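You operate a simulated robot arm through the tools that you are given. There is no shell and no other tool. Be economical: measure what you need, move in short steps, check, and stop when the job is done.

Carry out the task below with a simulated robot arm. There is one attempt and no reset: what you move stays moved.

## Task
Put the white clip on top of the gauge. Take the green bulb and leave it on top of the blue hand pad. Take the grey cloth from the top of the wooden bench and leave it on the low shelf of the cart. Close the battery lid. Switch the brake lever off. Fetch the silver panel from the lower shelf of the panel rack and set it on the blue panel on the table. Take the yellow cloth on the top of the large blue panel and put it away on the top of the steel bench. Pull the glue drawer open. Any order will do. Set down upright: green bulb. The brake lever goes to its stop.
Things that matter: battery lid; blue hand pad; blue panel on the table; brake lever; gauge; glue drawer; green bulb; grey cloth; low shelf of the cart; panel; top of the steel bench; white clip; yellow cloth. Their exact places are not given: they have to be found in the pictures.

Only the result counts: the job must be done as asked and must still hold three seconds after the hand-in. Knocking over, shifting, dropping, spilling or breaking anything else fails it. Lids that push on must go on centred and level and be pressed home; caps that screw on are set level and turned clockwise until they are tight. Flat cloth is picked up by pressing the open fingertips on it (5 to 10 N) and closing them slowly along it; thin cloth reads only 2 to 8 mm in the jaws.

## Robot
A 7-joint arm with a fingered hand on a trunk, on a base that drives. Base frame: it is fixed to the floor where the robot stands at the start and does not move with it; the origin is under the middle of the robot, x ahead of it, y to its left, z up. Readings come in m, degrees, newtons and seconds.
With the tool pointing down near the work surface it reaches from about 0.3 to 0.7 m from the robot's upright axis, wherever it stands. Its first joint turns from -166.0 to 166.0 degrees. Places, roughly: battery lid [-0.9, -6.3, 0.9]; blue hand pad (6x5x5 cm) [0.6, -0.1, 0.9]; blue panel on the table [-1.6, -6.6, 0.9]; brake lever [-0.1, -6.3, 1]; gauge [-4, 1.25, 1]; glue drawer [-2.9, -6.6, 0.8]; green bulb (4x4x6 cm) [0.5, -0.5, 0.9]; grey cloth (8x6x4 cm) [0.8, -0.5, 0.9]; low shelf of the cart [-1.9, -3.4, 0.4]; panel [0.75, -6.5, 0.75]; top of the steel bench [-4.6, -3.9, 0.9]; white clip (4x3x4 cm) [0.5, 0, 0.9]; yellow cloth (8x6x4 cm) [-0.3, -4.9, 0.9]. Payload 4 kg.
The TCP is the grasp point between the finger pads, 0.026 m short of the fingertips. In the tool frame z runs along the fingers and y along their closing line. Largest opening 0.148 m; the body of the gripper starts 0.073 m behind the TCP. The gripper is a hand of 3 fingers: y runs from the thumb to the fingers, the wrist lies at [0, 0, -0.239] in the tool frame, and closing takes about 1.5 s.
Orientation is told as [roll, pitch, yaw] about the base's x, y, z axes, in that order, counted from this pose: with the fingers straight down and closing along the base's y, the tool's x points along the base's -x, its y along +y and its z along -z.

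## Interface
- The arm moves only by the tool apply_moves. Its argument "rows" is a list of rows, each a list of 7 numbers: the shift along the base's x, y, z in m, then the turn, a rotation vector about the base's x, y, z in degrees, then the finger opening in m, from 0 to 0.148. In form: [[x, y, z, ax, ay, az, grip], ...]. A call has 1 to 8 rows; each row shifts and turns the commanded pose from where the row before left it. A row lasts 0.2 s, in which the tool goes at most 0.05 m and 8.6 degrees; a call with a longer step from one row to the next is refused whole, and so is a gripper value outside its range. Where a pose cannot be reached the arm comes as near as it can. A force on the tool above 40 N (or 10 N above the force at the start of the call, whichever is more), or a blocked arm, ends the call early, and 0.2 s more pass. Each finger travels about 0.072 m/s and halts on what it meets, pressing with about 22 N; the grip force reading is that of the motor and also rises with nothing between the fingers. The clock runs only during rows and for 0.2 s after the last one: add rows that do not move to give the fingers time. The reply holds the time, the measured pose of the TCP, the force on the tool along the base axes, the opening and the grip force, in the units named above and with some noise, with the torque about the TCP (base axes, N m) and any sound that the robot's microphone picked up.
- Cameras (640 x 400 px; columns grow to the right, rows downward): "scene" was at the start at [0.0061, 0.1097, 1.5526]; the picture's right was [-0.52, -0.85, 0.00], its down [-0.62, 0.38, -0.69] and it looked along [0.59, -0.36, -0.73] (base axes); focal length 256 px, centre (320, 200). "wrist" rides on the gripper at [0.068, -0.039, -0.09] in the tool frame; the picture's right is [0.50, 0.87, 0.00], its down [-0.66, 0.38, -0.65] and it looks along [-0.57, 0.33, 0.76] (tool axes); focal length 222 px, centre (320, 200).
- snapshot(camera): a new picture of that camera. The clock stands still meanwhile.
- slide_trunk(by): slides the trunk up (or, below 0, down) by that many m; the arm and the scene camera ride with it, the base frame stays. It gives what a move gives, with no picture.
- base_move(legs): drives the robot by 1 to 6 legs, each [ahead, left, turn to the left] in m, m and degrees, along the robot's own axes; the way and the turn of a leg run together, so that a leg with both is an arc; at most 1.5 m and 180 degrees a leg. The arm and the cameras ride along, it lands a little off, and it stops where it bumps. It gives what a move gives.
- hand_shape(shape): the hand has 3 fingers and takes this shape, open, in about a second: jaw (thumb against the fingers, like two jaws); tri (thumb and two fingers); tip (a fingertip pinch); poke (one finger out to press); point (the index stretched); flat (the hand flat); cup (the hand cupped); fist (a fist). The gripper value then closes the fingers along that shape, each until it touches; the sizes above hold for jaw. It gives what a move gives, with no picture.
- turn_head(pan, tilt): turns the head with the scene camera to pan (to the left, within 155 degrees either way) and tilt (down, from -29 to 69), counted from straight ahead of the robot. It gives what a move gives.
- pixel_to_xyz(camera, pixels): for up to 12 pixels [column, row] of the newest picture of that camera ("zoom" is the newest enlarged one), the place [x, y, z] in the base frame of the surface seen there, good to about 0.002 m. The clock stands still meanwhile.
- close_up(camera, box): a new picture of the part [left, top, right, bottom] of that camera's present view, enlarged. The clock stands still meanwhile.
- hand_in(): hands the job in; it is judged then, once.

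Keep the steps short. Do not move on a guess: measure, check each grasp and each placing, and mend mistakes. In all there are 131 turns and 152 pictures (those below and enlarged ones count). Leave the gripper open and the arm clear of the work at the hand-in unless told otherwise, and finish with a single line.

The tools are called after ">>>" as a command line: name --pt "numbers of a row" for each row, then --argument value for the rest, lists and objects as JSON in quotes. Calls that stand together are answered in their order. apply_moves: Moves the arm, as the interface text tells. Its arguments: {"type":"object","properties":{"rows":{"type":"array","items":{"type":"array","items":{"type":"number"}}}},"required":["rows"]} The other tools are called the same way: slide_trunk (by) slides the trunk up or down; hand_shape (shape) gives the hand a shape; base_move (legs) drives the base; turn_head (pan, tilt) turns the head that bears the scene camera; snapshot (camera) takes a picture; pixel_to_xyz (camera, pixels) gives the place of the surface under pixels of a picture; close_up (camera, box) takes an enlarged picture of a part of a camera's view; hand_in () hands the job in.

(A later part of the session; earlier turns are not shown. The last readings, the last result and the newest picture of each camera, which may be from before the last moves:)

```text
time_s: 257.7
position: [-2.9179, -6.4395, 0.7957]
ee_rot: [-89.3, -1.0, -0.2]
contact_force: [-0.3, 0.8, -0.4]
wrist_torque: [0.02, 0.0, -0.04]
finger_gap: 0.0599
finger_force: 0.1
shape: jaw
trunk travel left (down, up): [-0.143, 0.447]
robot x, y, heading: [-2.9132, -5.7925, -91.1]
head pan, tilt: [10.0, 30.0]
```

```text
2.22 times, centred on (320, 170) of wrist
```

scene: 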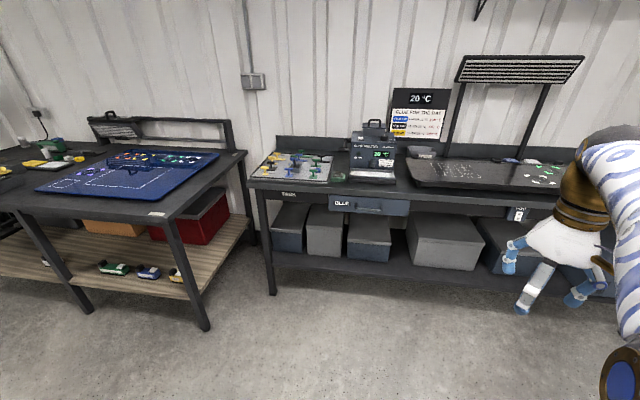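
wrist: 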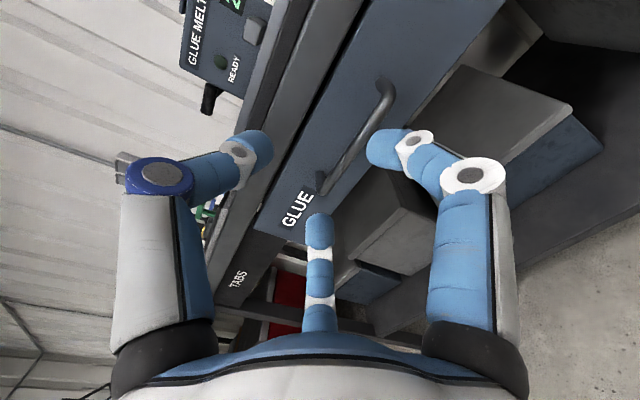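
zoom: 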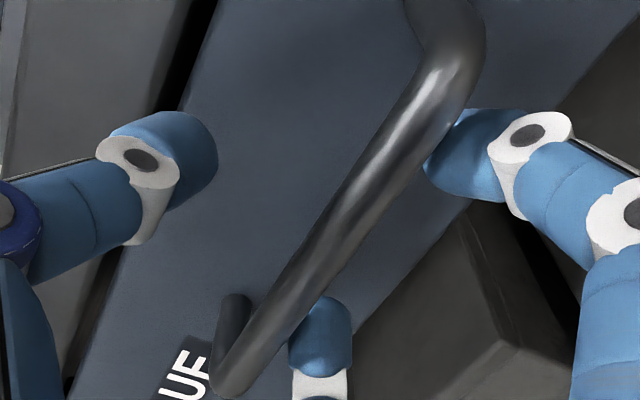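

The bar is between thumb and fingers. I close on it.

>>> apply_moves --pt "0 0 0 0 0 0 0.045" --pt "0 0 0 0 0 0 0.03" --pt "0 0 0 0 0 0 0.015" --pt "0 0 0 0 0 0 0.0" --pt "0 0 0 0 0 0 0.0" --pt "0 0 0 0 0 0 0.0"

>>> close_up --camera "wrist" --box '[200, 80, 440, 260]'

```text
time_s: 259.1
position: [-2.9171, -6.44, 0.7953]
ee_rot: [-89.1, -1.0, -0.3]
contact_force: [0.5, -3.4, -0.4]
wrist_torque: [-0.05, 0.02, 0.01]
finger_gap: 0.0
finger_force: 21.7
shape: jaw
trunk travel left (down, up): [-0.143, 0.447]
robot x, y, heading: [-2.9141, -5.788, -91.2]
head pan, tilt: [10.0, 30.0]
```

```text
2.22 times, centred on (320, 170) of wrist
```

zoom: 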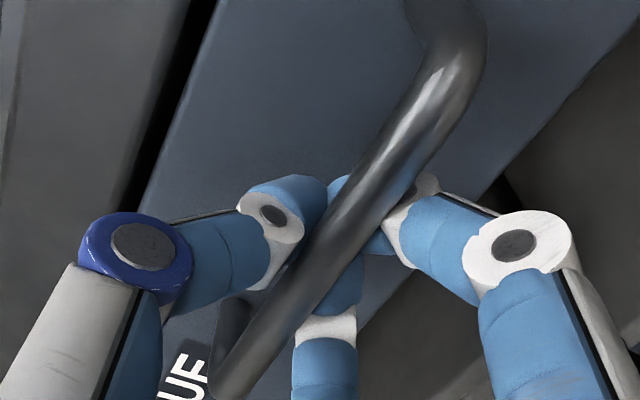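

Fingers have closed behind the bar – hooked. I pull by driving back 0.15 m.

>>> base_move --legs '[[-0.15, 0, 0]]'

>>> snapshot --camera "wrist"

```text
time_s: 260.5
position: [-2.9154, -6.2888, 0.7958]
ee_rot: [-89.2, -0.9, -0.1]
contact_force: [0.9, -0.2, -1.6]
wrist_torque: [0.01, 0.0, -0.01]
finger_gap: 0.0
finger_force: 22.1
shape: jaw
trunk travel left (down, up): [-0.143, 0.447]
robot x, y, heading: [-2.9134, -5.6388, -91.0]
head pan, tilt: [10.0, 30.0]
```

```text
56 pictures are left
```

wrist: 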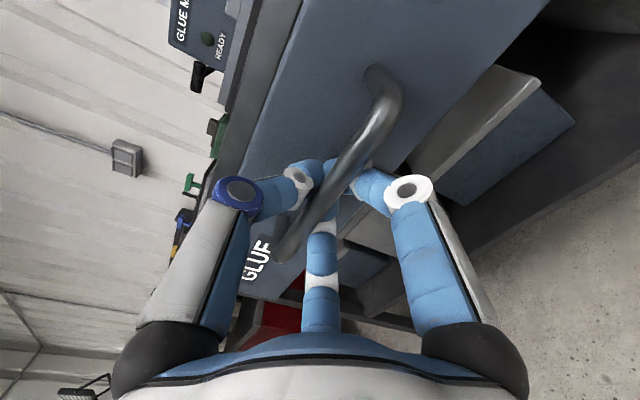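

The drawer came along 15 cm. I pull 0.12 m more.

>>> base_move --legs '[[-0.12, 0, 0]]'

>>> snapshot --camera "scene"

```text
time_s: 261.6
position: [-2.9141, -6.1959, 0.7943]
ee_rot: [-89.0, -0.9, -0.5]
contact_force: [0.1, -10.1, -3.1]
wrist_torque: [0.06, 0.0, 0.01]
finger_gap: 0.0001
finger_force: 21.9
shape: jaw
trunk travel left (down, up): [-0.143, 0.447]
robot x, y, heading: [-2.9118, -5.545, -91.5]
head pan, tilt: [10.0, 30.0]
stopped in leg 1: the force on the tool passed its limit at 62 N (the readings are from after the stop); the commanded pose is now the measured one
```

```text
55 pictures are left
```

scene: 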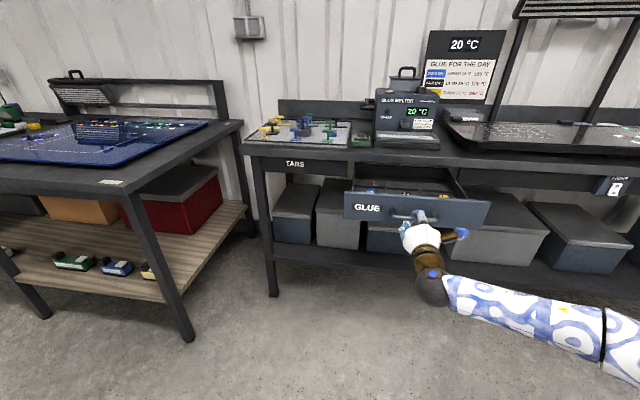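

The drawer reached its stop, open ~24 cm. I open the fingers and back away.

>>> apply_moves --pt "0 0 0 0 0 0 0.03" --pt "0 0 0 0 0 0 0.05" --pt "0 0 0 0 0 0 0.07" --pt "0 0 0 0 0 0 0.08" --pt "0 0 0 0 0 0 0.08"

>>> base_move --legs '[[-0.25, 0, 0]]'

>>> turn_head --pan 45 --tilt 25

>>> snapshot --camera "scene"

```text
time_s: 262.8
position: [-2.9151, -6.1962, 0.7949]
ee_rot: [-89.1, -0.8, -0.6]
contact_force: [-0.7, -0.3, 0.9]
wrist_torque: [0.02, 0.04, 0.03]
finger_gap: 0.0792
finger_force: 0.0
shape: jaw
trunk travel left (down, up): [-0.143, 0.447]
robot x, y, heading: [-2.9092, -5.5436, -91.3]
head pan, tilt: [10.0, 30.0]
```

```text
time_s: 264.7
position: [-2.9092, -5.9449, 0.7948]
ee_rot: [-89.1, -0.9, -0.3]
contact_force: [-0.6, -0.6, 0.7]
wrist_torque: [0.0, 0.01, -0.03]
finger_gap: 0.0794
finger_force: 0.1
shape: jaw
trunk travel left (down, up): [-0.143, 0.447]
robot x, y, heading: [-2.9061, -5.2948, -91.3]
head pan, tilt: [10.0, 30.0]
```

```text
time_s: 265.7
position: [-2.9097, -5.9432, 0.7951]
ee_rot: [-89.1, -0.8, -0.3]
contact_force: [-0.6, -0.1, 0.0]
wrist_torque: [0.01, 0.01, 0.02]
finger_gap: 0.0794
finger_force: 0.0
shape: jaw
trunk travel left (down, up): [-0.143, 0.447]
robot x, y, heading: [-2.9042, -5.2949, -91.1]
head pan, tilt: [45.0, 25.0]
```

```text
54 pictures are left
```

scene: 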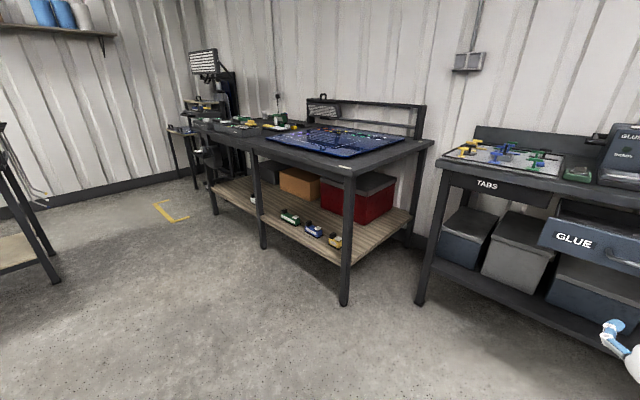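

The drawer stays open. I turn the hand back down, raise the trunk and drive along the bench to the battery lid.

>>> slide_trunk --by 0.3

>>> apply_moves --pt "0 0.02 0 4.9 -4.9 -4.9 0.08" --pt "0 0.02 0 4.9 -4.9 -4.9 0.08" --pt "0 0.02 0 4.9 -4.9 -4.9 0.08" --pt "0 0.02 0 4.9 -4.9 -4.9 0.08" --pt "0 0.02 0 4.9 -4.9 -4.9 0.08" --pt "0 0.02 0 4.9 -4.9 -4.9 0.08" --pt "0 0.02 0 4.9 -4.9 -4.9 0.08" --pt "0 0.02 0 4.9 -4.9 -4.9 0.08"

>>> apply_moves --pt "0 0.02 0 4.9 -4.9 -4.9 0.08" --pt "0 0.02 0 4.9 -4.9 -4.9 0.08" --pt "0 0.01 0 4.9 -4.9 -4.9 0.08" --pt "0 0 0 4.9 -4.9 -4.9 0.08" --pt "0 0 0 4.9 -4.9 -4.9 0.08" --pt "0 0 0 4.9 -4.9 -4.9 0.08"

>>> base_move --legs '[[0, 1.5, 0], [0.2, 0.4, 0]]'

>>> turn_head --pan 15 --tilt 40

>>> snapshot --camera "scene"

```text
time_s: 268.7
position: [-2.9077, -5.9429, 1.0952]
ee_rot: [-89.1, -0.8, -0.3]
contact_force: [-0.5, -0.5, -0.2]
wrist_torque: [-0.01, -0.02, -0.02]
finger_gap: 0.0796
finger_force: 0.1
shape: jaw
trunk travel left (down, up): [-0.443, 0.147]
robot x, y, heading: [-2.9077, -5.2895, -90.9]
head pan, tilt: [45.0, 25.0]
```

```text
time_s: 270.5
position: [-2.9088, -5.7845, 1.0956]
ee_rot: [-36.9, -19.3, -52.9]
contact_force: [0.7, 0.1, 0.1]
wrist_torque: [0.01, -0.01, 0.03]
finger_gap: 0.0796
finger_force: 0.1
shape: jaw
trunk travel left (down, up): [-0.443, 0.147]
robot x, y, heading: [-2.9051, -5.2911, -91.2]
head pan, tilt: [45.0, 25.0]
```

```text
time_s: 271.9
position: [-2.9086, -5.7334, 1.0941]
ee_rot: [0.3, -0.3, -90.2]
contact_force: [0.1, -0.2, 0.0]
wrist_torque: [0.0, 0.01, 0.0]
finger_gap: 0.0797
finger_force: 0.0
shape: jaw
trunk travel left (down, up): [-0.443, 0.147]
robot x, y, heading: [-2.9046, -5.2944, -91.0]
head pan, tilt: [45.0, 25.0]
```

```text
time_s: 281.5
position: [-1.024, -5.9651, 1.094]
ee_rot: [0.2, -0.4, -89.7]
contact_force: [-0.5, 0.2, 0.7]
wrist_torque: [0.01, 0.0, 0.0]
finger_gap: 0.0797
finger_force: 0.1
shape: jaw
trunk travel left (down, up): [-0.443, 0.147]
robot x, y, heading: [-1.0237, -5.524, -90.4]
head pan, tilt: [45.0, 25.0]
```

```text
time_s: 282.5
position: [-1.0239, -5.9645, 1.0946]
ee_rot: [0.2, -0.3, -89.8]
contact_force: [0.6, -0.6, 0.3]
wrist_torque: [0.0, -0.01, 0.0]
finger_gap: 0.0795
finger_force: 0.1
shape: jaw
trunk travel left (down, up): [-0.443, 0.147]
robot x, y, heading: [-1.0242, -5.523, -90.6]
head pan, tilt: [15.0, 40.0]
```

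```text
53 pictures are left
```

scene: 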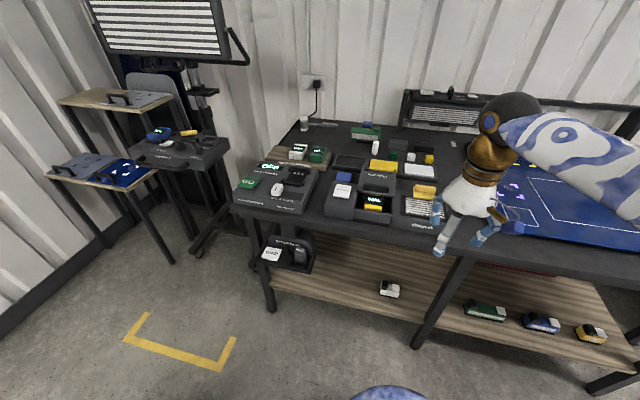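

I enlarge the battery devices (240–450, 120–240) and the panel rack with lever stand at left.

>>> close_up --camera "scene" --box '[225, 115, 465, 265]'

>>> close_up --camera "scene" --box '[30, 50, 270, 220]'

```text
2.67 times, centred on (345, 190) of scene
```

zoom: 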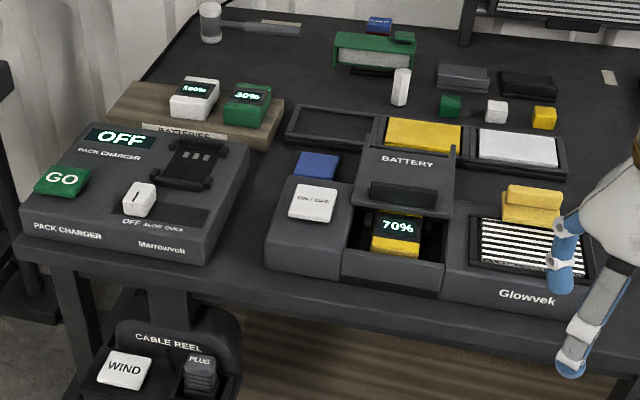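

```text
2.35 times, centred on (150, 135) of scene
```

zoom: 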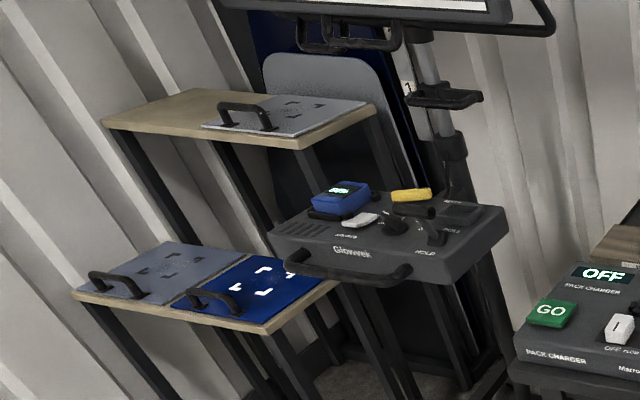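

The battery lid ("BATTERY") stands open behind the 70% pack. I measure it.

>>> close_up --camera "scene" --box '[335, 150, 415, 235]'

>>> pixel_to_xyz --camera "zoom" --pixels '[[250, 40], [450, 60], [250, 90], [450, 115], [340, 110], [340, 150], [260, 145], [450, 165], [340, 200], [250, 260], [450, 290], [330, 330]]'

```text
4.71 times, centred on (375, 192) of scene
```

zoom: 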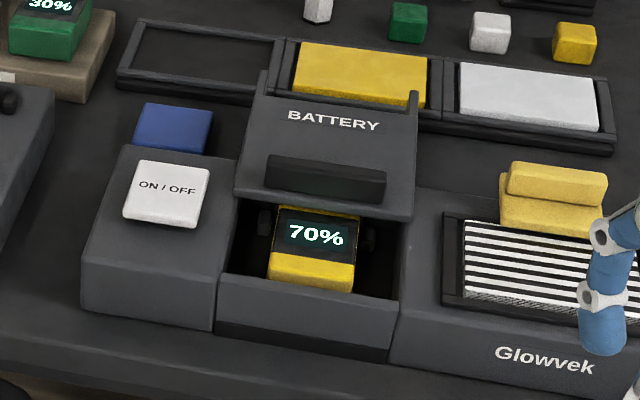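

```text
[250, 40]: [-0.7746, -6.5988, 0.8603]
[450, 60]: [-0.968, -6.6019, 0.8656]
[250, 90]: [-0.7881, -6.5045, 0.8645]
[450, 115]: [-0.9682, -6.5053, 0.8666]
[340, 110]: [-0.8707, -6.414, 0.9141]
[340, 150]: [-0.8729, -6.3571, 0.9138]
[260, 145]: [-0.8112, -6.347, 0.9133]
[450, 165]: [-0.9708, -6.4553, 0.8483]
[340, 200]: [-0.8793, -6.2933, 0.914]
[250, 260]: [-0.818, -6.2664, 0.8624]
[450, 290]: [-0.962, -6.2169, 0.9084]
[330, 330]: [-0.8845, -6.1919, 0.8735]
```

The lid is a sliding one: flat at z 0.914, slid back over y -6.42…-6.28, with a dark ridge handle. I measure the ridge and the opening.

>>> pixel_to_xyz --camera "zoom" --pixels '[[325, 160], [325, 168], [325, 178], [325, 190], [272, 160], [380, 175], [262, 75], [413, 95], [325, 208], [315, 285], [300, 300], [410, 130]]'

>>> apply_moves --pt "0.04 0 0.02 0 0 0 0.08" --pt "0.045 0 0 0 0 0 0.08" --pt "0.045 0 0 0 0 0 0.08" --pt "0.02 0 0 0 0 0 0.08"

>>> snapshot --camera "wrist"

```text
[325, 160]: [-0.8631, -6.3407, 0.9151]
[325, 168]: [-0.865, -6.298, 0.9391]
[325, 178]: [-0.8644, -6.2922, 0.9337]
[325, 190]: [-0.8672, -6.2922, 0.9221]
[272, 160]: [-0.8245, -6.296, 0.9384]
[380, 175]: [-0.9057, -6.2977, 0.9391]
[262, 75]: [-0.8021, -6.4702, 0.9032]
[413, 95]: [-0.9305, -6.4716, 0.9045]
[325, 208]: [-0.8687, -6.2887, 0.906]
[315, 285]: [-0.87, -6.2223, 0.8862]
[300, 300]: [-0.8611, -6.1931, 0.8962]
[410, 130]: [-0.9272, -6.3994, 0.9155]
```

```text
time_s: 283.5
position: [-0.8712, -5.9667, 1.1145]
ee_rot: [0.2, -0.4, -89.7]
contact_force: [-0.4, 0.2, -0.1]
wrist_torque: [0.0, 0.01, 0.02]
finger_gap: 0.0794
finger_force: 0.1
shape: jaw
trunk travel left (down, up): [-0.443, 0.147]
robot x, y, heading: [-1.0244, -5.5238, -90.9]
head pan, tilt: [15.0, 40.0]
```

```text
49 pictures are left
```

wrist: 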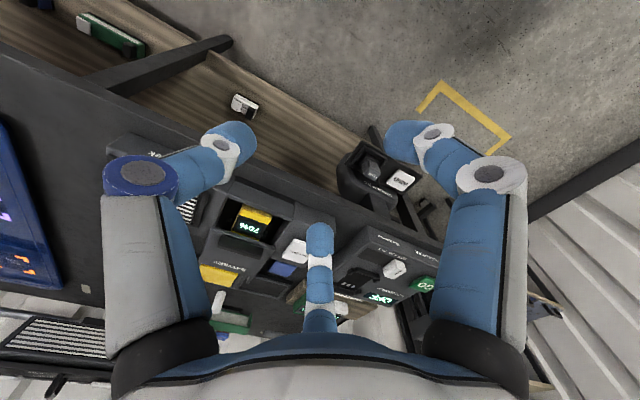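

Ridge front y -6.292, top z 0.939, x -0.906…-0.824. I'll close the fingers and push the ridge from behind toward +y. First move the base nearer.

>>> base_move --legs '[[0.2, 0.155, 0]]'

>>> apply_moves --pt "-0.04 -0.025 0 0 0 0 0.05" --pt "-0.04 -0.025 0 0 0 0 0.03" --pt "-0.04 -0.025 0 0 0 0 0.0" --pt "-0.035 -0.025 0 0 0 0 0.0" --pt "0 -0.045 -0.01 0 0 0 0.0" --pt "0 -0.035 -0.03 0 0 0 0.0"

```text
time_s: 285.3
position: [-0.7181, -6.1683, 1.1137]
ee_rot: [0.2, -0.4, -89.8]
contact_force: [0.3, -0.1, -0.3]
wrist_torque: [-0.01, 0.01, -0.05]
finger_gap: 0.0797
finger_force: 0.1
shape: jaw
trunk travel left (down, up): [-0.443, 0.147]
robot x, y, heading: [-0.8631, -5.7228, -90.6]
head pan, tilt: [15.0, 40.0]
```

```text
time_s: 286.7
position: [-0.8735, -6.3499, 1.0735]
ee_rot: [0.1, -0.4, -89.8]
contact_force: [0.1, -0.2, -0.3]
wrist_torque: [-0.01, 0.04, -0.02]
finger_gap: 0.0
finger_force: 22.0
shape: jaw
trunk travel left (down, up): [-0.443, 0.147]
robot x, y, heading: [-0.8712, -5.7241, -90.7]
head pan, tilt: [15.0, 40.0]
```

>>> apply_moves --pt "0.006 -0.003 -0.045 0 0 0 0.0" --pt "0 0 -0.045 0 0 0 0.0"

>>> snapshot --camera "wrist"

```text
time_s: 287.3
position: [-0.8684, -6.3515, 0.9836]
ee_rot: [0.2, -0.3, -89.8]
contact_force: [0.2, 1.1, -1.1]
wrist_torque: [-0.01, 0.01, -0.04]
finger_gap: 0.0
finger_force: 22.0
shape: jaw
trunk travel left (down, up): [-0.443, 0.147]
robot x, y, heading: [-0.8681, -5.721, -90.4]
head pan, tilt: [15.0, 40.0]
```

```text
48 pictures are left
```

wrist: 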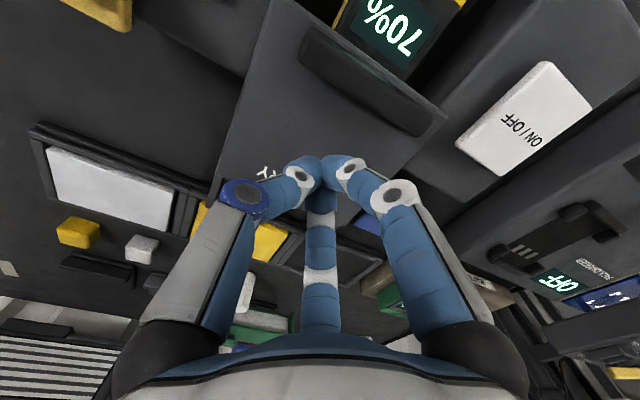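

Clear behind the ridge. Down to 0.947, then push +y slowly.

>>> apply_moves --pt "0 0 -0.025 0 0 0 0.0" --pt "0 0 -0.011 0 0 0 0.0" --pt "0 0.015 0 0 0 0 0.0" --pt "0 0.015 0 0 0 0 0.0" --pt "0 0.015 0 0 0 0 0.0" --pt "0 0.015 0 0 0 0 0.0" --pt "0 0.015 0 0 0 0 0.0" --pt "0 0.015 0 0 0 0 0.0"

>>> snapshot --camera "wrist"

```text
time_s: 289.1
position: [-0.8678, -6.2607, 0.9492]
ee_rot: [0.2, -0.4, -89.8]
contact_force: [-0.6, -0.2, -0.2]
wrist_torque: [0.0, -0.03, 0.0]
finger_gap: 0.0002
finger_force: 22.1
shape: jaw
trunk travel left (down, up): [-0.443, 0.147]
robot x, y, heading: [-0.8686, -5.7215, -90.6]
head pan, tilt: [15.0, 40.0]
```

```text
47 pictures are left
```

wrist: 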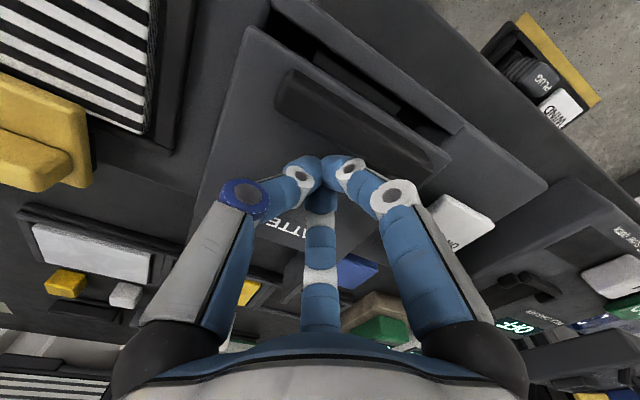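

The lid slides along. I continue pushing to its stop.

>>> apply_moves --pt "0 0.012 0 0 0 0 0.0" --pt "0 0.012 0 0 0 0 0.0" --pt "0 0.012 0 0 0 0 0.0" --pt "0 0.01 0 0 0 0 0.0" --pt "0 0.01 0 0 0 0 0.0" --pt "0 0.01 0 0 0 0 0.0"

>>> snapshot --camera "wrist"

```text
time_s: 290.2
position: [-0.8668, -6.223, 0.9487]
ee_rot: [0.2, -1.4, -89.9]
contact_force: [0.1, -20.7, -4.7]
wrist_torque: [-0.25, 0.0, -0.04]
finger_gap: 0.0
finger_force: 22.5
shape: jaw
trunk travel left (down, up): [-0.443, 0.147]
robot x, y, heading: [-0.8673, -5.7276, -90.7]
head pan, tilt: [15.0, 40.0]
stopped in row 5: the force on the tool passed its limit at 51 N (the readings are from after the stop); the commanded pose is now the measured one
```

```text
46 pictures are left
```

wrist: 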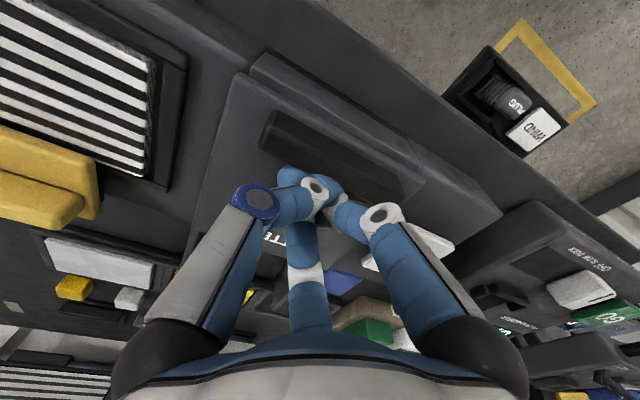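

The lid is at its stop, closed. I back off, rise, and drive to the brake-lever stand.

>>> apply_moves --pt "0 -0.012 0 0 0 0 0.0" --pt "0 0 0.04 0 0 0 0.0" --pt "0 0 0.045 0 0 0 0.0" --pt "0 0 0.045 0 0 0 0.0" --pt "0 0.045 0.01 0 0 0 0.0" --pt "0 0.045 0.01 0 0 0 0.0"

>>> base_move --legs '[[-0.15, 0, 0], [0, 0.65, 0]]'

>>> turn_head --pan 10 --tilt 38

>>> snapshot --camera "scene"

```text
time_s: 291.6
position: [-0.8693, -6.1408, 1.0991]
ee_rot: [0.3, -1.3, -89.9]
contact_force: [0.2, 0.1, 0.0]
wrist_torque: [-0.06, 0.0, 0.03]
finger_gap: 0.0
finger_force: 21.9
shape: jaw
trunk travel left (down, up): [-0.443, 0.147]
robot x, y, heading: [-0.868, -5.7196, -90.6]
head pan, tilt: [15.0, 40.0]
```

```text
time_s: 296.2
position: [-0.2187, -5.9983, 1.0998]
ee_rot: [0.3, -1.3, -89.7]
contact_force: [0.0, -0.7, -0.8]
wrist_torque: [0.01, 0.0, -0.04]
finger_gap: 0.0001
finger_force: 21.6
shape: jaw
trunk travel left (down, up): [-0.443, 0.147]
robot x, y, heading: [-0.2193, -5.5807, -90.6]
head pan, tilt: [15.0, 40.0]
```

```text
time_s: 296.8
position: [-0.2168, -5.9989, 1.099]
ee_rot: [0.4, -1.3, -89.7]
contact_force: [0.3, 0.7, -0.1]
wrist_torque: [-0.04, -0.02, -0.01]
finger_gap: 0.0
finger_force: 22.0
shape: jaw
trunk travel left (down, up): [-0.443, 0.147]
robot x, y, heading: [-0.2184, -5.583, -90.6]
head pan, tilt: [10.0, 38.0]
```

```text
45 pictures are left
```

scene: 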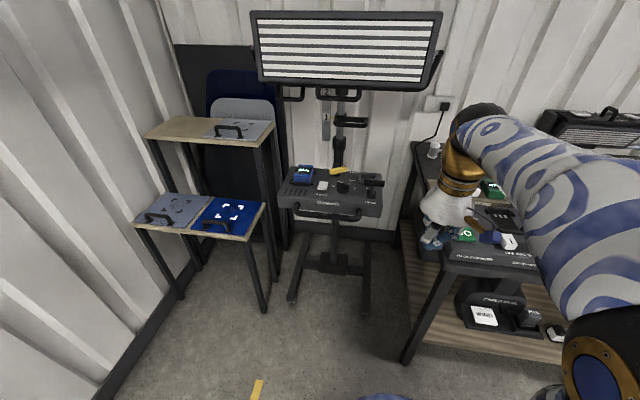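

>>> close_up --camera "scene" --box '[275, 150, 395, 225]'

>>> pixel_to_xyz --camera "scene" --pixels '[[330, 200], [300, 172], [345, 185], [372, 182], [338, 155], [345, 75], [228, 130], [180, 210], [155, 217], [270, 125], [140, 222], [245, 238]]'

```text
5.33 times, centred on (335, 188) of scene
```

zoom: 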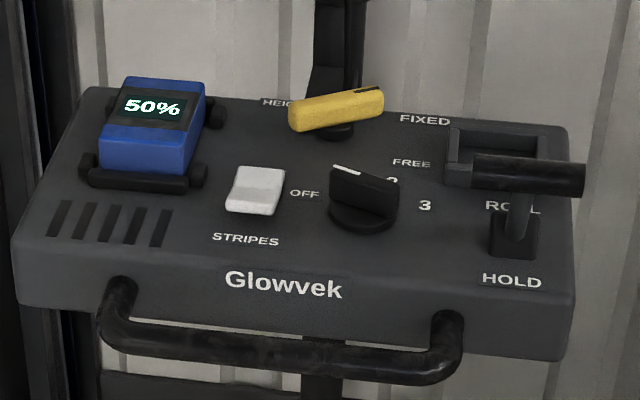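

```text
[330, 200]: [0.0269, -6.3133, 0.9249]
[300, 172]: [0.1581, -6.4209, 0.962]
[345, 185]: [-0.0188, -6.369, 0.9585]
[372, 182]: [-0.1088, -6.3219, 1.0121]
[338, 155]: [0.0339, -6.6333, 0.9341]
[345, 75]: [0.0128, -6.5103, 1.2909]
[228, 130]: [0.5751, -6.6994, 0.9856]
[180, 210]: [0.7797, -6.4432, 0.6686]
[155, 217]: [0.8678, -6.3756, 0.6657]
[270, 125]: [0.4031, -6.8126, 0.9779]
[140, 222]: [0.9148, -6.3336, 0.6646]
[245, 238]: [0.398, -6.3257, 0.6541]
```

The T-lever at right (ROLL/HOLD) at ≈(-0.11,-6.32,1.01) is the brake. I zoom in further.

>>> close_up --camera "scene" --box '[350, 165, 390, 210]'

>>> pixel_to_xyz --camera "zoom" --pixels '[[200, 160], [320, 165], [420, 175], [300, 230], [295, 260], [290, 290], [260, 200], [160, 110], [150, 140], [300, 70], [310, 110], [250, 320]]'

```text
8.89 times, centred on (370, 188) of scene
```

zoom: 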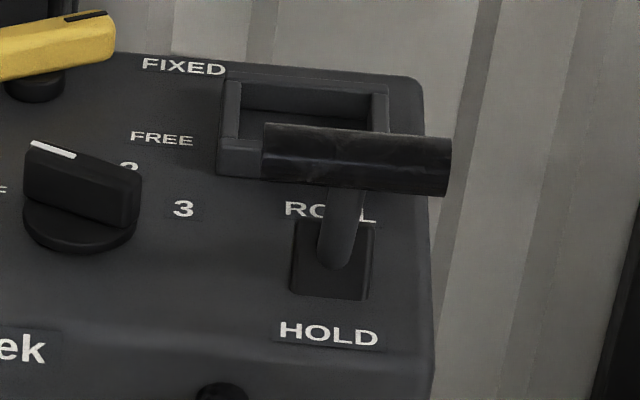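

```text
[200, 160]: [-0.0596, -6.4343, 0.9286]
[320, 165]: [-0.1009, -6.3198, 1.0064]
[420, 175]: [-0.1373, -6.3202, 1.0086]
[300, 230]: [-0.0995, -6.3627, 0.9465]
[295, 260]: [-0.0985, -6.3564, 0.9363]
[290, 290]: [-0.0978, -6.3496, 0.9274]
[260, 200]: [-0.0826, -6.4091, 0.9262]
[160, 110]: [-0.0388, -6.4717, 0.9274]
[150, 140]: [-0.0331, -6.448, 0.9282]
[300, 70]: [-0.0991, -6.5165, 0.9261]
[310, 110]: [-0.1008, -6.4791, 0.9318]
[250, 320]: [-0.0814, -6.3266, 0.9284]
```

The lever leans to the front (HOLD = on). I must push it toward the back (ROLL = off). I check the stand's feet before coming nearer.

>>> pixel_to_xyz --camera "scene" --pixels '[[293, 300], [365, 312], [330, 210], [320, 262], [265, 310], [405, 360]]'

>>> close_up --camera "scene" --box '[120, 170, 280, 270]'

>>> pixel_to_xyz --camera "zoom" --pixels '[[220, 110], [70, 185], [230, 215], [350, 130], [150, 200], [140, 170], [200, 195], [130, 190], [165, 195], [360, 215], [400, 180], [60, 215]]'

```text
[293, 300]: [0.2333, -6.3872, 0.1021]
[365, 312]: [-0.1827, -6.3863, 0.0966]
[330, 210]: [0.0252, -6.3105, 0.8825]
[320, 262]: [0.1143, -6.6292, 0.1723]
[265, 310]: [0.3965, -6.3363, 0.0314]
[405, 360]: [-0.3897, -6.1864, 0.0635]
```

```text
4.00 times, centred on (200, 220) of scene
```

zoom: 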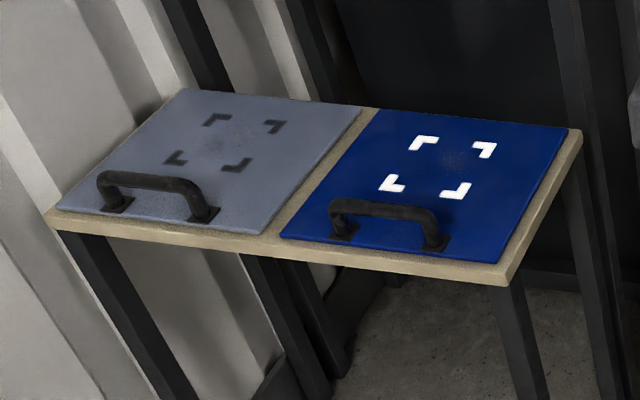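

```text
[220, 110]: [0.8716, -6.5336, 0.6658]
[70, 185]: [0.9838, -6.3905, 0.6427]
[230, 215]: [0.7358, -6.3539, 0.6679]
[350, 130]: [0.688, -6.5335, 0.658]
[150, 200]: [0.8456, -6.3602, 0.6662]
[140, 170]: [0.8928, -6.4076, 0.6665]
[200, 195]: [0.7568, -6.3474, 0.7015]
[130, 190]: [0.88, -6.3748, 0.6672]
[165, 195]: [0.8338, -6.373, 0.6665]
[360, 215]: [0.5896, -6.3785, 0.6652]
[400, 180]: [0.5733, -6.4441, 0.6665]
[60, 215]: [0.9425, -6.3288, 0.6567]
```

Feet at y≈-6.39, fine. I drive in and place the closed fingers in front of the T-bar.

>>> base_move --legs '[[0.19, 0.11, 0]]'

>>> apply_moves --pt "0 -0.03 0 0 0 0 0.0" --pt "0 -0.03 0 0 0 0 0.0" --pt "0 0 -0.03 0 0 0 0.0" --pt "0 0 -0.03 0 0 0 0.0"

>>> snapshot --camera "wrist"

```text
time_s: 298.5
position: [-0.1087, -6.1903, 1.0989]
ee_rot: [0.3, -1.3, -89.6]
contact_force: [0.7, -0.1, 0.1]
wrist_torque: [0.0, -0.01, 0.02]
finger_gap: 0.0002
finger_force: 22.3
shape: jaw
trunk travel left (down, up): [-0.443, 0.147]
robot x, y, heading: [-0.1081, -5.7725, -90.8]
head pan, tilt: [10.0, 38.0]
```

```text
time_s: 299.5
position: [-0.1094, -6.2513, 1.0374]
ee_rot: [0.2, -1.4, -89.7]
contact_force: [0.5, -1.0, -0.4]
wrist_torque: [0.01, 0.0, 0.01]
finger_gap: 0.0001
finger_force: 21.8
shape: jaw
trunk travel left (down, up): [-0.443, 0.147]
robot x, y, heading: [-0.1091, -5.7711, -90.6]
head pan, tilt: [10.0, 38.0]
```

```text
41 pictures are left
```

wrist: 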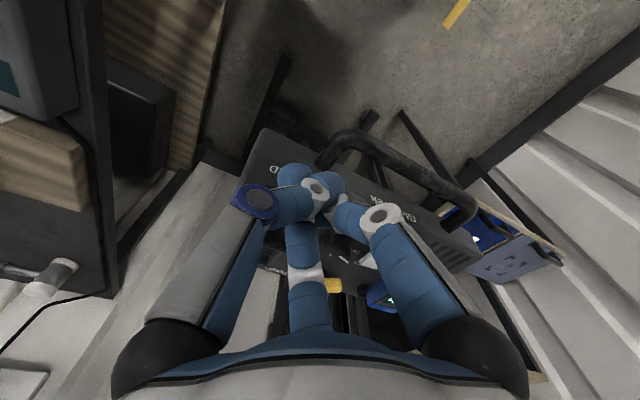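

Down 15 mm, then push -y in 15 mm steps.

>>> apply_moves --pt "0.003 0 -0.015 0 0 0 0.0" --pt "0 -0.015 0 0 0 0 0.0" --pt "0 -0.015 0 0 0 0 0.0" --pt "0 -0.015 0 0 0 0 0.0" --pt "0 -0.015 0 0 0 0 0.0" --pt "0 -0.015 0 0 0 0 0.0"

>>> close_up --camera "scene" --box '[240, 140, 440, 265]'

```text
time_s: 300.9
position: [-0.1064, -6.3266, 1.0238]
ee_rot: [0.3, -1.3, -89.7]
contact_force: [0.5, 1.0, 0.6]
wrist_torque: [0.01, 0.01, 0.01]
finger_gap: 0.0002
finger_force: 21.6
shape: jaw
trunk travel left (down, up): [-0.443, 0.147]
robot x, y, heading: [-0.1087, -5.7734, -90.3]
head pan, tilt: [10.0, 38.0]
```

```text
3.20 times, centred on (340, 202) of scene
```

zoom: 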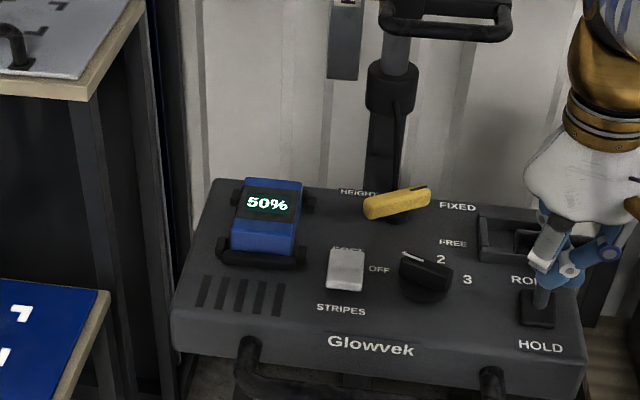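

The lever is swinging back. I continue.

>>> apply_moves --pt "0 -0.012 0 0 0 0 0.0" --pt "0 -0.012 0 0 0 0 0.0" --pt "0 -0.012 0 0 0 0 0.0" --pt "0 -0.012 -0.002 0 0 0 0.0"

>>> close_up --camera "scene" --box '[240, 140, 440, 265]'

```text
time_s: 301.9
position: [-0.1062, -6.363, 1.0225]
ee_rot: [0.3, -0.6, -89.7]
contact_force: [-0.9, 27.6, 4.7]
wrist_torque: [0.31, -0.01, 0.22]
finger_gap: 0.0004
finger_force: 21.7
shape: jaw
trunk travel left (down, up): [-0.443, 0.147]
robot x, y, heading: [-0.1096, -5.7736, -90.6]
head pan, tilt: [10.0, 38.0]
stopped in row 4: the force on the tool passed its limit at 49 N (the readings are from after the stop); the commanded pose is now the measured one
```

```text
3.20 times, centred on (340, 202) of scene
```

zoom: 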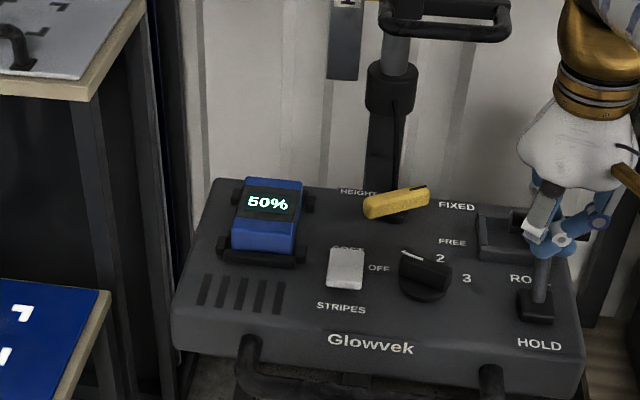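

A firm stop. I retreat and inspect the lever.

>>> apply_moves --pt "0 0.02 0 0 0 0 0.0" --pt "0 0.04 0.01 0 0 0 0.0" --pt "0 0.04 0.02 0 0 0 0.0" --pt "0 0.03 0.03 0 0 0 0.0"

>>> close_up --camera "scene" --box '[340, 160, 420, 210]'

```text
time_s: 302.9
position: [-0.104, -6.239, 1.0807]
ee_rot: [0.3, -0.6, -89.7]
contact_force: [-0.5, -0.8, -1.1]
wrist_torque: [0.0, -0.02, 0.0]
finger_gap: 0.0
finger_force: 22.1
shape: jaw
trunk travel left (down, up): [-0.443, 0.147]
robot x, y, heading: [-0.1119, -5.771, -90.7]
head pan, tilt: [10.0, 38.0]
```

```text
8.00 times, centred on (380, 185) of scene
```

zoom: 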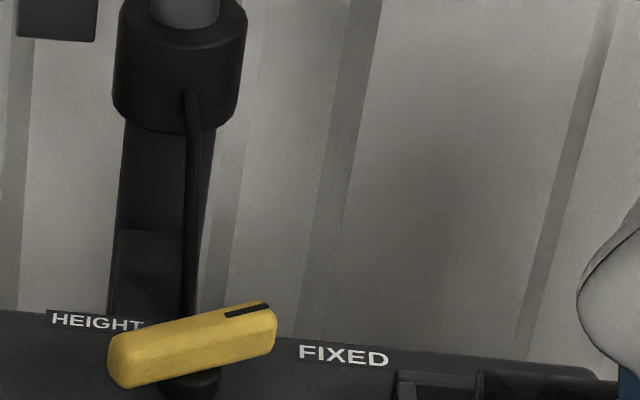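

>>> close_up --camera "scene" --box '[360, 190, 460, 253]'

>>> pixel_to_xyz --camera "zoom" --pixels '[[150, 110], [170, 115], [185, 140], [180, 160], [175, 180], [200, 110]]'

```text
6.35 times, centred on (410, 222) of scene
```

zoom: 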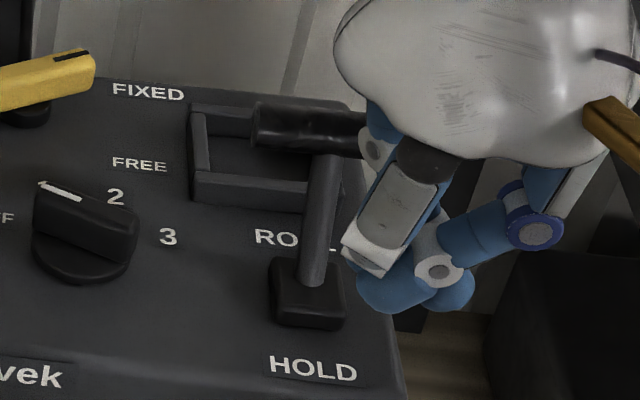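

```text
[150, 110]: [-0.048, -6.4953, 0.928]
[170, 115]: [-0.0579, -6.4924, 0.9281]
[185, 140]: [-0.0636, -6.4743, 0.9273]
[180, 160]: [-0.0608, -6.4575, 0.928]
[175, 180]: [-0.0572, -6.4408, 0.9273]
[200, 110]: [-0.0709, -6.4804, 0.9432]
```

>>> pixel_to_xyz --camera "zoom" --pixels '[[290, 120], [320, 130], [318, 200], [312, 270], [300, 115]]'

```text
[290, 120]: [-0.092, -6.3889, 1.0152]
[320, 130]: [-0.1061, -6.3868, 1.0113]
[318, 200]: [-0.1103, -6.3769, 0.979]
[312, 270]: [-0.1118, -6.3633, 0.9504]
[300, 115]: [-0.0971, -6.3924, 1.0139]
```

Lever leans fully back (ROLL = off). Next the silver panel: I drive left to the rack and look at its handle.

>>> base_move --legs '[[-0.1, 0, 0], [0, 0.68, 0]]'

>>> slide_trunk --by -0.1

>>> turn_head --pan 15 --tilt 50

>>> snapshot --camera "scene"

```text
time_s: 307.5
position: [0.5791, -6.1492, 1.0795]
ee_rot: [0.2, -0.7, -90.5]
contact_force: [-0.2, -0.4, 0.3]
wrist_torque: [-0.03, -0.02, -0.02]
finger_gap: 0.0
finger_force: 21.9
shape: jaw
trunk travel left (down, up): [-0.443, 0.147]
robot x, y, heading: [0.5843, -5.6783, -91.4]
head pan, tilt: [10.0, 38.0]
```

```text
time_s: 308.8
position: [0.58, -6.1479, 0.9805]
ee_rot: [0.3, -0.8, -90.6]
contact_force: [0.1, -0.2, -0.4]
wrist_torque: [0.06, 0.0, -0.02]
finger_gap: 0.0
finger_force: 22.1
shape: jaw
trunk travel left (down, up): [-0.343, 0.247]
robot x, y, heading: [0.5802, -5.6816, -91.4]
head pan, tilt: [10.0, 38.0]
```

```text
time_s: 309.6
position: [0.5789, -6.1478, 0.9796]
ee_rot: [0.2, -0.7, -90.6]
contact_force: [-0.1, 0.0, -0.3]
wrist_torque: [0.0, 0.02, 0.05]
finger_gap: 0.0
finger_force: 21.8
shape: jaw
trunk travel left (down, up): [-0.343, 0.247]
robot x, y, heading: [0.5825, -5.6803, -91.2]
head pan, tilt: [15.0, 50.0]
```

```text
36 pictures are left
```

scene: 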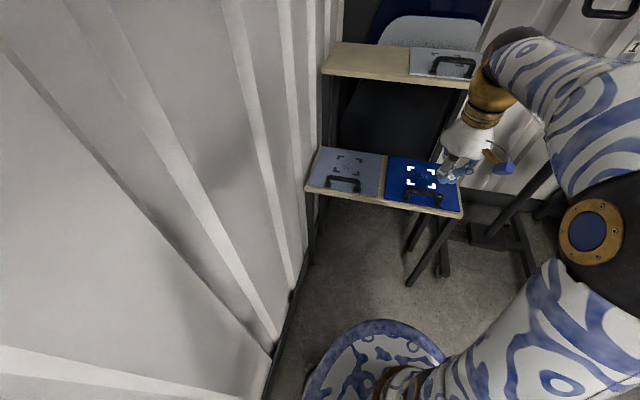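

>>> close_up --camera "scene" --box '[295, 140, 407, 210]'

>>> pixel_to_xyz --camera "zoom" --pixels '[[275, 222], [210, 218], [340, 228], [275, 232], [175, 262], [370, 268], [280, 258], [140, 70], [505, 105], [75, 260], [480, 300], [275, 218]]'

>>> pixel_to_xyz --camera "scene" --pixels '[[325, 77], [400, 85], [290, 300], [270, 350], [420, 190], [410, 280]]'

```text
5.71 times, centred on (351, 175) of scene
```

zoom: 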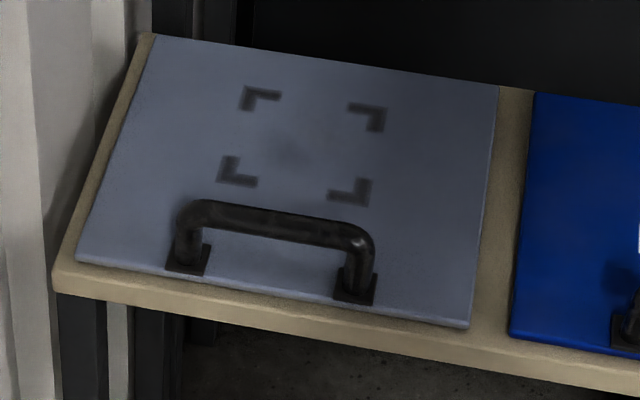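

```text
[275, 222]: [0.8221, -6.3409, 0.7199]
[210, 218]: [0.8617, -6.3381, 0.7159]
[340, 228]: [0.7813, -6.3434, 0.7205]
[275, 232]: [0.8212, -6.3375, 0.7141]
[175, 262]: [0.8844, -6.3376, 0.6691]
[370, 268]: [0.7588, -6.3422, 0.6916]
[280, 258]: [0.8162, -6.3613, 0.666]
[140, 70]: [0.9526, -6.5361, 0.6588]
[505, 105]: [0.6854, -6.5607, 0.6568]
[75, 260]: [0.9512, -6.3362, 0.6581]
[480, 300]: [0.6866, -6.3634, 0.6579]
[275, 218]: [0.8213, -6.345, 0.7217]
```

```text
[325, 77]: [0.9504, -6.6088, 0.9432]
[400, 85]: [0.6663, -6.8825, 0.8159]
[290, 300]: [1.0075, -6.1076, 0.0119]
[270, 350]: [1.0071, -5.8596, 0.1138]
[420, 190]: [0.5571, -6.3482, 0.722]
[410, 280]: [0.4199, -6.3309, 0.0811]
```

Handle bar: y≈-6.343, z≈0.715, x 0.76–0.88; panel surface z 0.667; the upper shelf is further back (y -6.61). I drive 0.12 m nearer and turn the hand to close along y above the handle.

>>> base_move --legs '[[0.12, 0, 0]]'

>>> apply_moves --pt "0.022 0 0 0 0 8.3 0.02" --pt "0.022 0 0 0 0 8.3 0.04" --pt "0.022 0 0 0 0 8.3 0.06" --pt "0.022 0 0 0 0 8.3 0.08" --pt "0.022 0 0 0 0 8.3 0.09" --pt "0.022 -0.01 0 0 0 8.3 0.09" --pt "0.022 -0.01 0 0 0 8.3 0.09" --pt "0.022 -0.01 0 0 0 8.3 0.09"

>>> apply_moves --pt "0.022 -0.01 0 0 0 8.3 0.09" --pt "0.022 -0.01 -0.02 0 0 8.3 0.09" --pt "0.015 -0.015 -0.03 0 0 7.6 0.09" --pt "0.0 -0.01 -0.045 0 0 0 0.09" --pt "0.0 0 -0.045 0 0 0 0.09"

>>> snapshot --camera "wrist"

```text
time_s: 310.8
position: [0.5759, -6.2702, 0.9802]
ee_rot: [0.2, -0.7, -90.4]
contact_force: [0.1, 0.0, 0.3]
wrist_torque: [0.01, -0.03, 0.01]
finger_gap: 0.0001
finger_force: 22.4
shape: jaw
trunk travel left (down, up): [-0.343, 0.247]
robot x, y, heading: [0.5759, -5.8076, -91.5]
head pan, tilt: [15.0, 50.0]
```

```text
time_s: 312.6
position: [0.7532, -6.3002, 0.9804]
ee_rot: [0.3, -0.8, -23.9]
contact_force: [-0.9, -0.7, 0.0]
wrist_torque: [0.0, 0.03, -0.03]
finger_gap: 0.0892
finger_force: 0.0
shape: jaw
trunk travel left (down, up): [-0.343, 0.247]
robot x, y, heading: [0.5758, -5.8038, -91.5]
head pan, tilt: [15.0, 50.0]
```

```text
time_s: 313.8
position: [0.8136, -6.3456, 0.8386]
ee_rot: [0.1, -0.6, 0.1]
contact_force: [1.1, 0.8, -0.3]
wrist_torque: [-0.01, -0.03, -0.01]
finger_gap: 0.0895
finger_force: 0.0
shape: jaw
trunk travel left (down, up): [-0.343, 0.247]
robot x, y, heading: [0.5797, -5.8041, -91.1]
head pan, tilt: [15.0, 50.0]
```

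```text
34 pictures are left
```

wrist: 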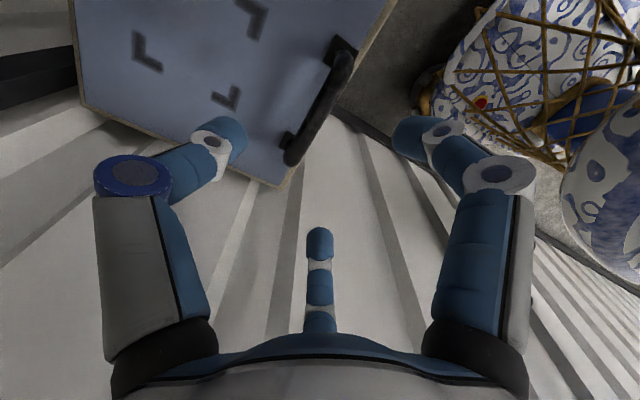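

Well aligned over the bar. I descend to z≈0.70.

>>> apply_moves --pt "0.006 0.002 -0.045 0 0 0 0.08" --pt "0 0 -0.045 0 0 0 0.07" --pt "0 0 -0.03 0 0 0 0.065" --pt "0 0 -0.017 0 0 0 0.065"

>>> snapshot --camera "wrist"

```text
time_s: 314.8
position: [0.8171, -6.3431, 0.7048]
ee_rot: [0.2, -0.6, 0.1]
contact_force: [0.6, -0.5, -0.5]
wrist_torque: [-0.02, 0.02, -0.02]
finger_gap: 0.0654
finger_force: 0.1
shape: jaw
trunk travel left (down, up): [-0.343, 0.247]
robot x, y, heading: [0.5823, -5.8042, -91.2]
head pan, tilt: [15.0, 50.0]
```

```text
33 pictures are left
```

wrist: 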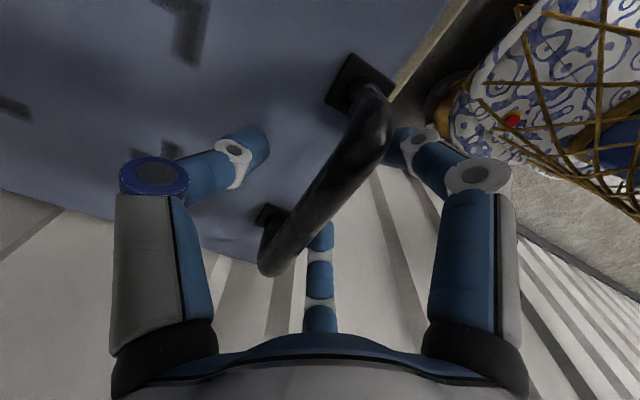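

The bar is between thumb and fingers. Down 5 mm, close.

>>> apply_moves --pt "0 0 -0.005 0 0 0 0.065" --pt "0 0 0 0 0 0 0.05" --pt "0 0 0 0 0 0 0.035" --pt "0 0 0 0 0 0 0.02" --pt "0 0 0 0 0 0 0.0" --pt "0 0 0 0 0 0 0.0" --pt "0 0 0 0 0 0 0.0"

>>> snapshot --camera "wrist"

```text
time_s: 316.4
position: [0.8164, -6.3431, 0.6981]
ee_rot: [0.3, -0.6, 0.2]
contact_force: [0.0, 0.0, -0.5]
wrist_torque: [0.0, 0.0, 0.01]
finger_gap: 0.0
finger_force: 21.9
shape: jaw
trunk travel left (down, up): [-0.343, 0.247]
robot x, y, heading: [0.5805, -5.805, -91.2]
head pan, tilt: [15.0, 50.0]
```

```text
32 pictures are left
```

wrist: 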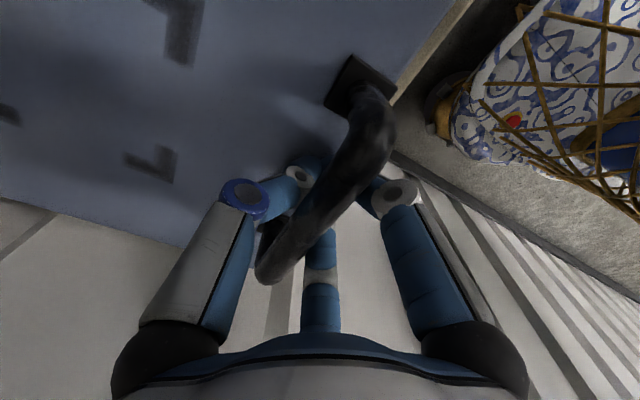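

The fingertips met under the bar (loose hook). A firmer pinch would keep the panel level, so I re-grip with the bar nearer the tips (TCP≈0.731).

>>> apply_moves --pt "0 0 0 0 0 0 0.03" --pt "0 0 0 0 0 0 0.05" --pt "0 0 0.015 0 0 0 0.05" --pt "0 0 0.018 0 0 0 0.035" --pt "0 0 0 0 0 0 0.02" --pt "0 0 0 0 0 0 0.0" --pt "0 0 0 0 0 0 0.0"

>>> close_up --camera "wrist" --box '[200, 80, 440, 260]'

```text
time_s: 318.0
position: [0.8176, -6.3399, 0.7303]
ee_rot: [0.4, -0.6, 0.2]
contact_force: [0.4, -0.2, 0.4]
wrist_torque: [-0.06, 0.0, -0.02]
finger_gap: 0.0178
finger_force: 21.9
shape: jaw
trunk travel left (down, up): [-0.343, 0.247]
robot x, y, heading: [0.5796, -5.8005, -91.1]
head pan, tilt: [15.0, 50.0]
```

```text
2.22 times, centred on (320, 170) of wrist
```

zoom: 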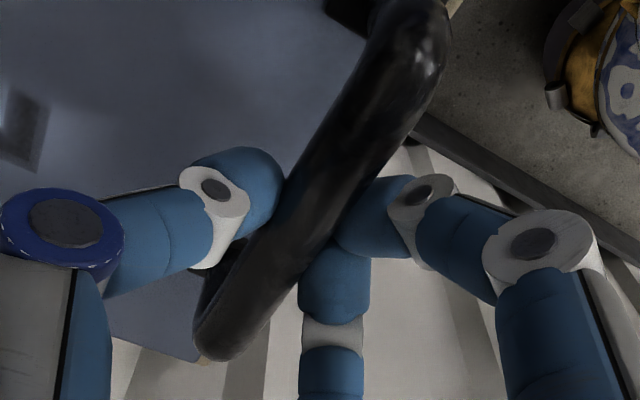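

Pinched on the bar (17.8 mm). I lift 3 cm and check the panel's attitude.

>>> apply_moves --pt "0 0 0.01 0 0 0 0.0" --pt "0 0 0.02 0 0 0 0.0" --pt "0 0 0.01 0 0 0 0.0"

>>> close_up --camera "scene" --box '[285, 110, 445, 220]'

```text
time_s: 318.8
position: [0.8184, -6.3424, 0.772]
ee_rot: [0.3, -0.7, 0.2]
contact_force: [1.0, 0.1, -2.4]
wrist_torque: [0.09, 0.01, 0.03]
finger_gap: 0.0176
finger_force: 21.4
shape: jaw
trunk travel left (down, up): [-0.343, 0.247]
robot x, y, heading: [0.5774, -5.8033, -91.3]
head pan, tilt: [15.0, 50.0]
```

```text
3.64 times, centred on (365, 165) of scene
```

zoom: 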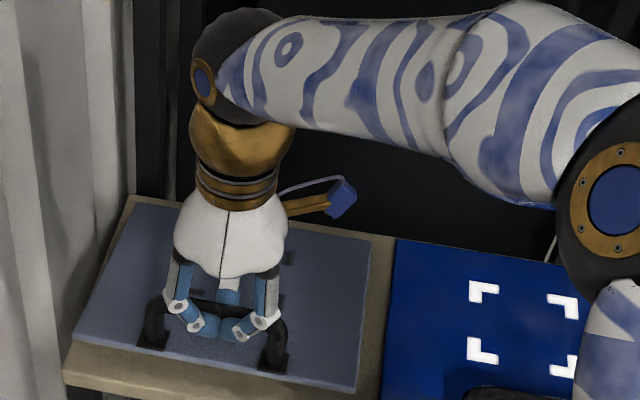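

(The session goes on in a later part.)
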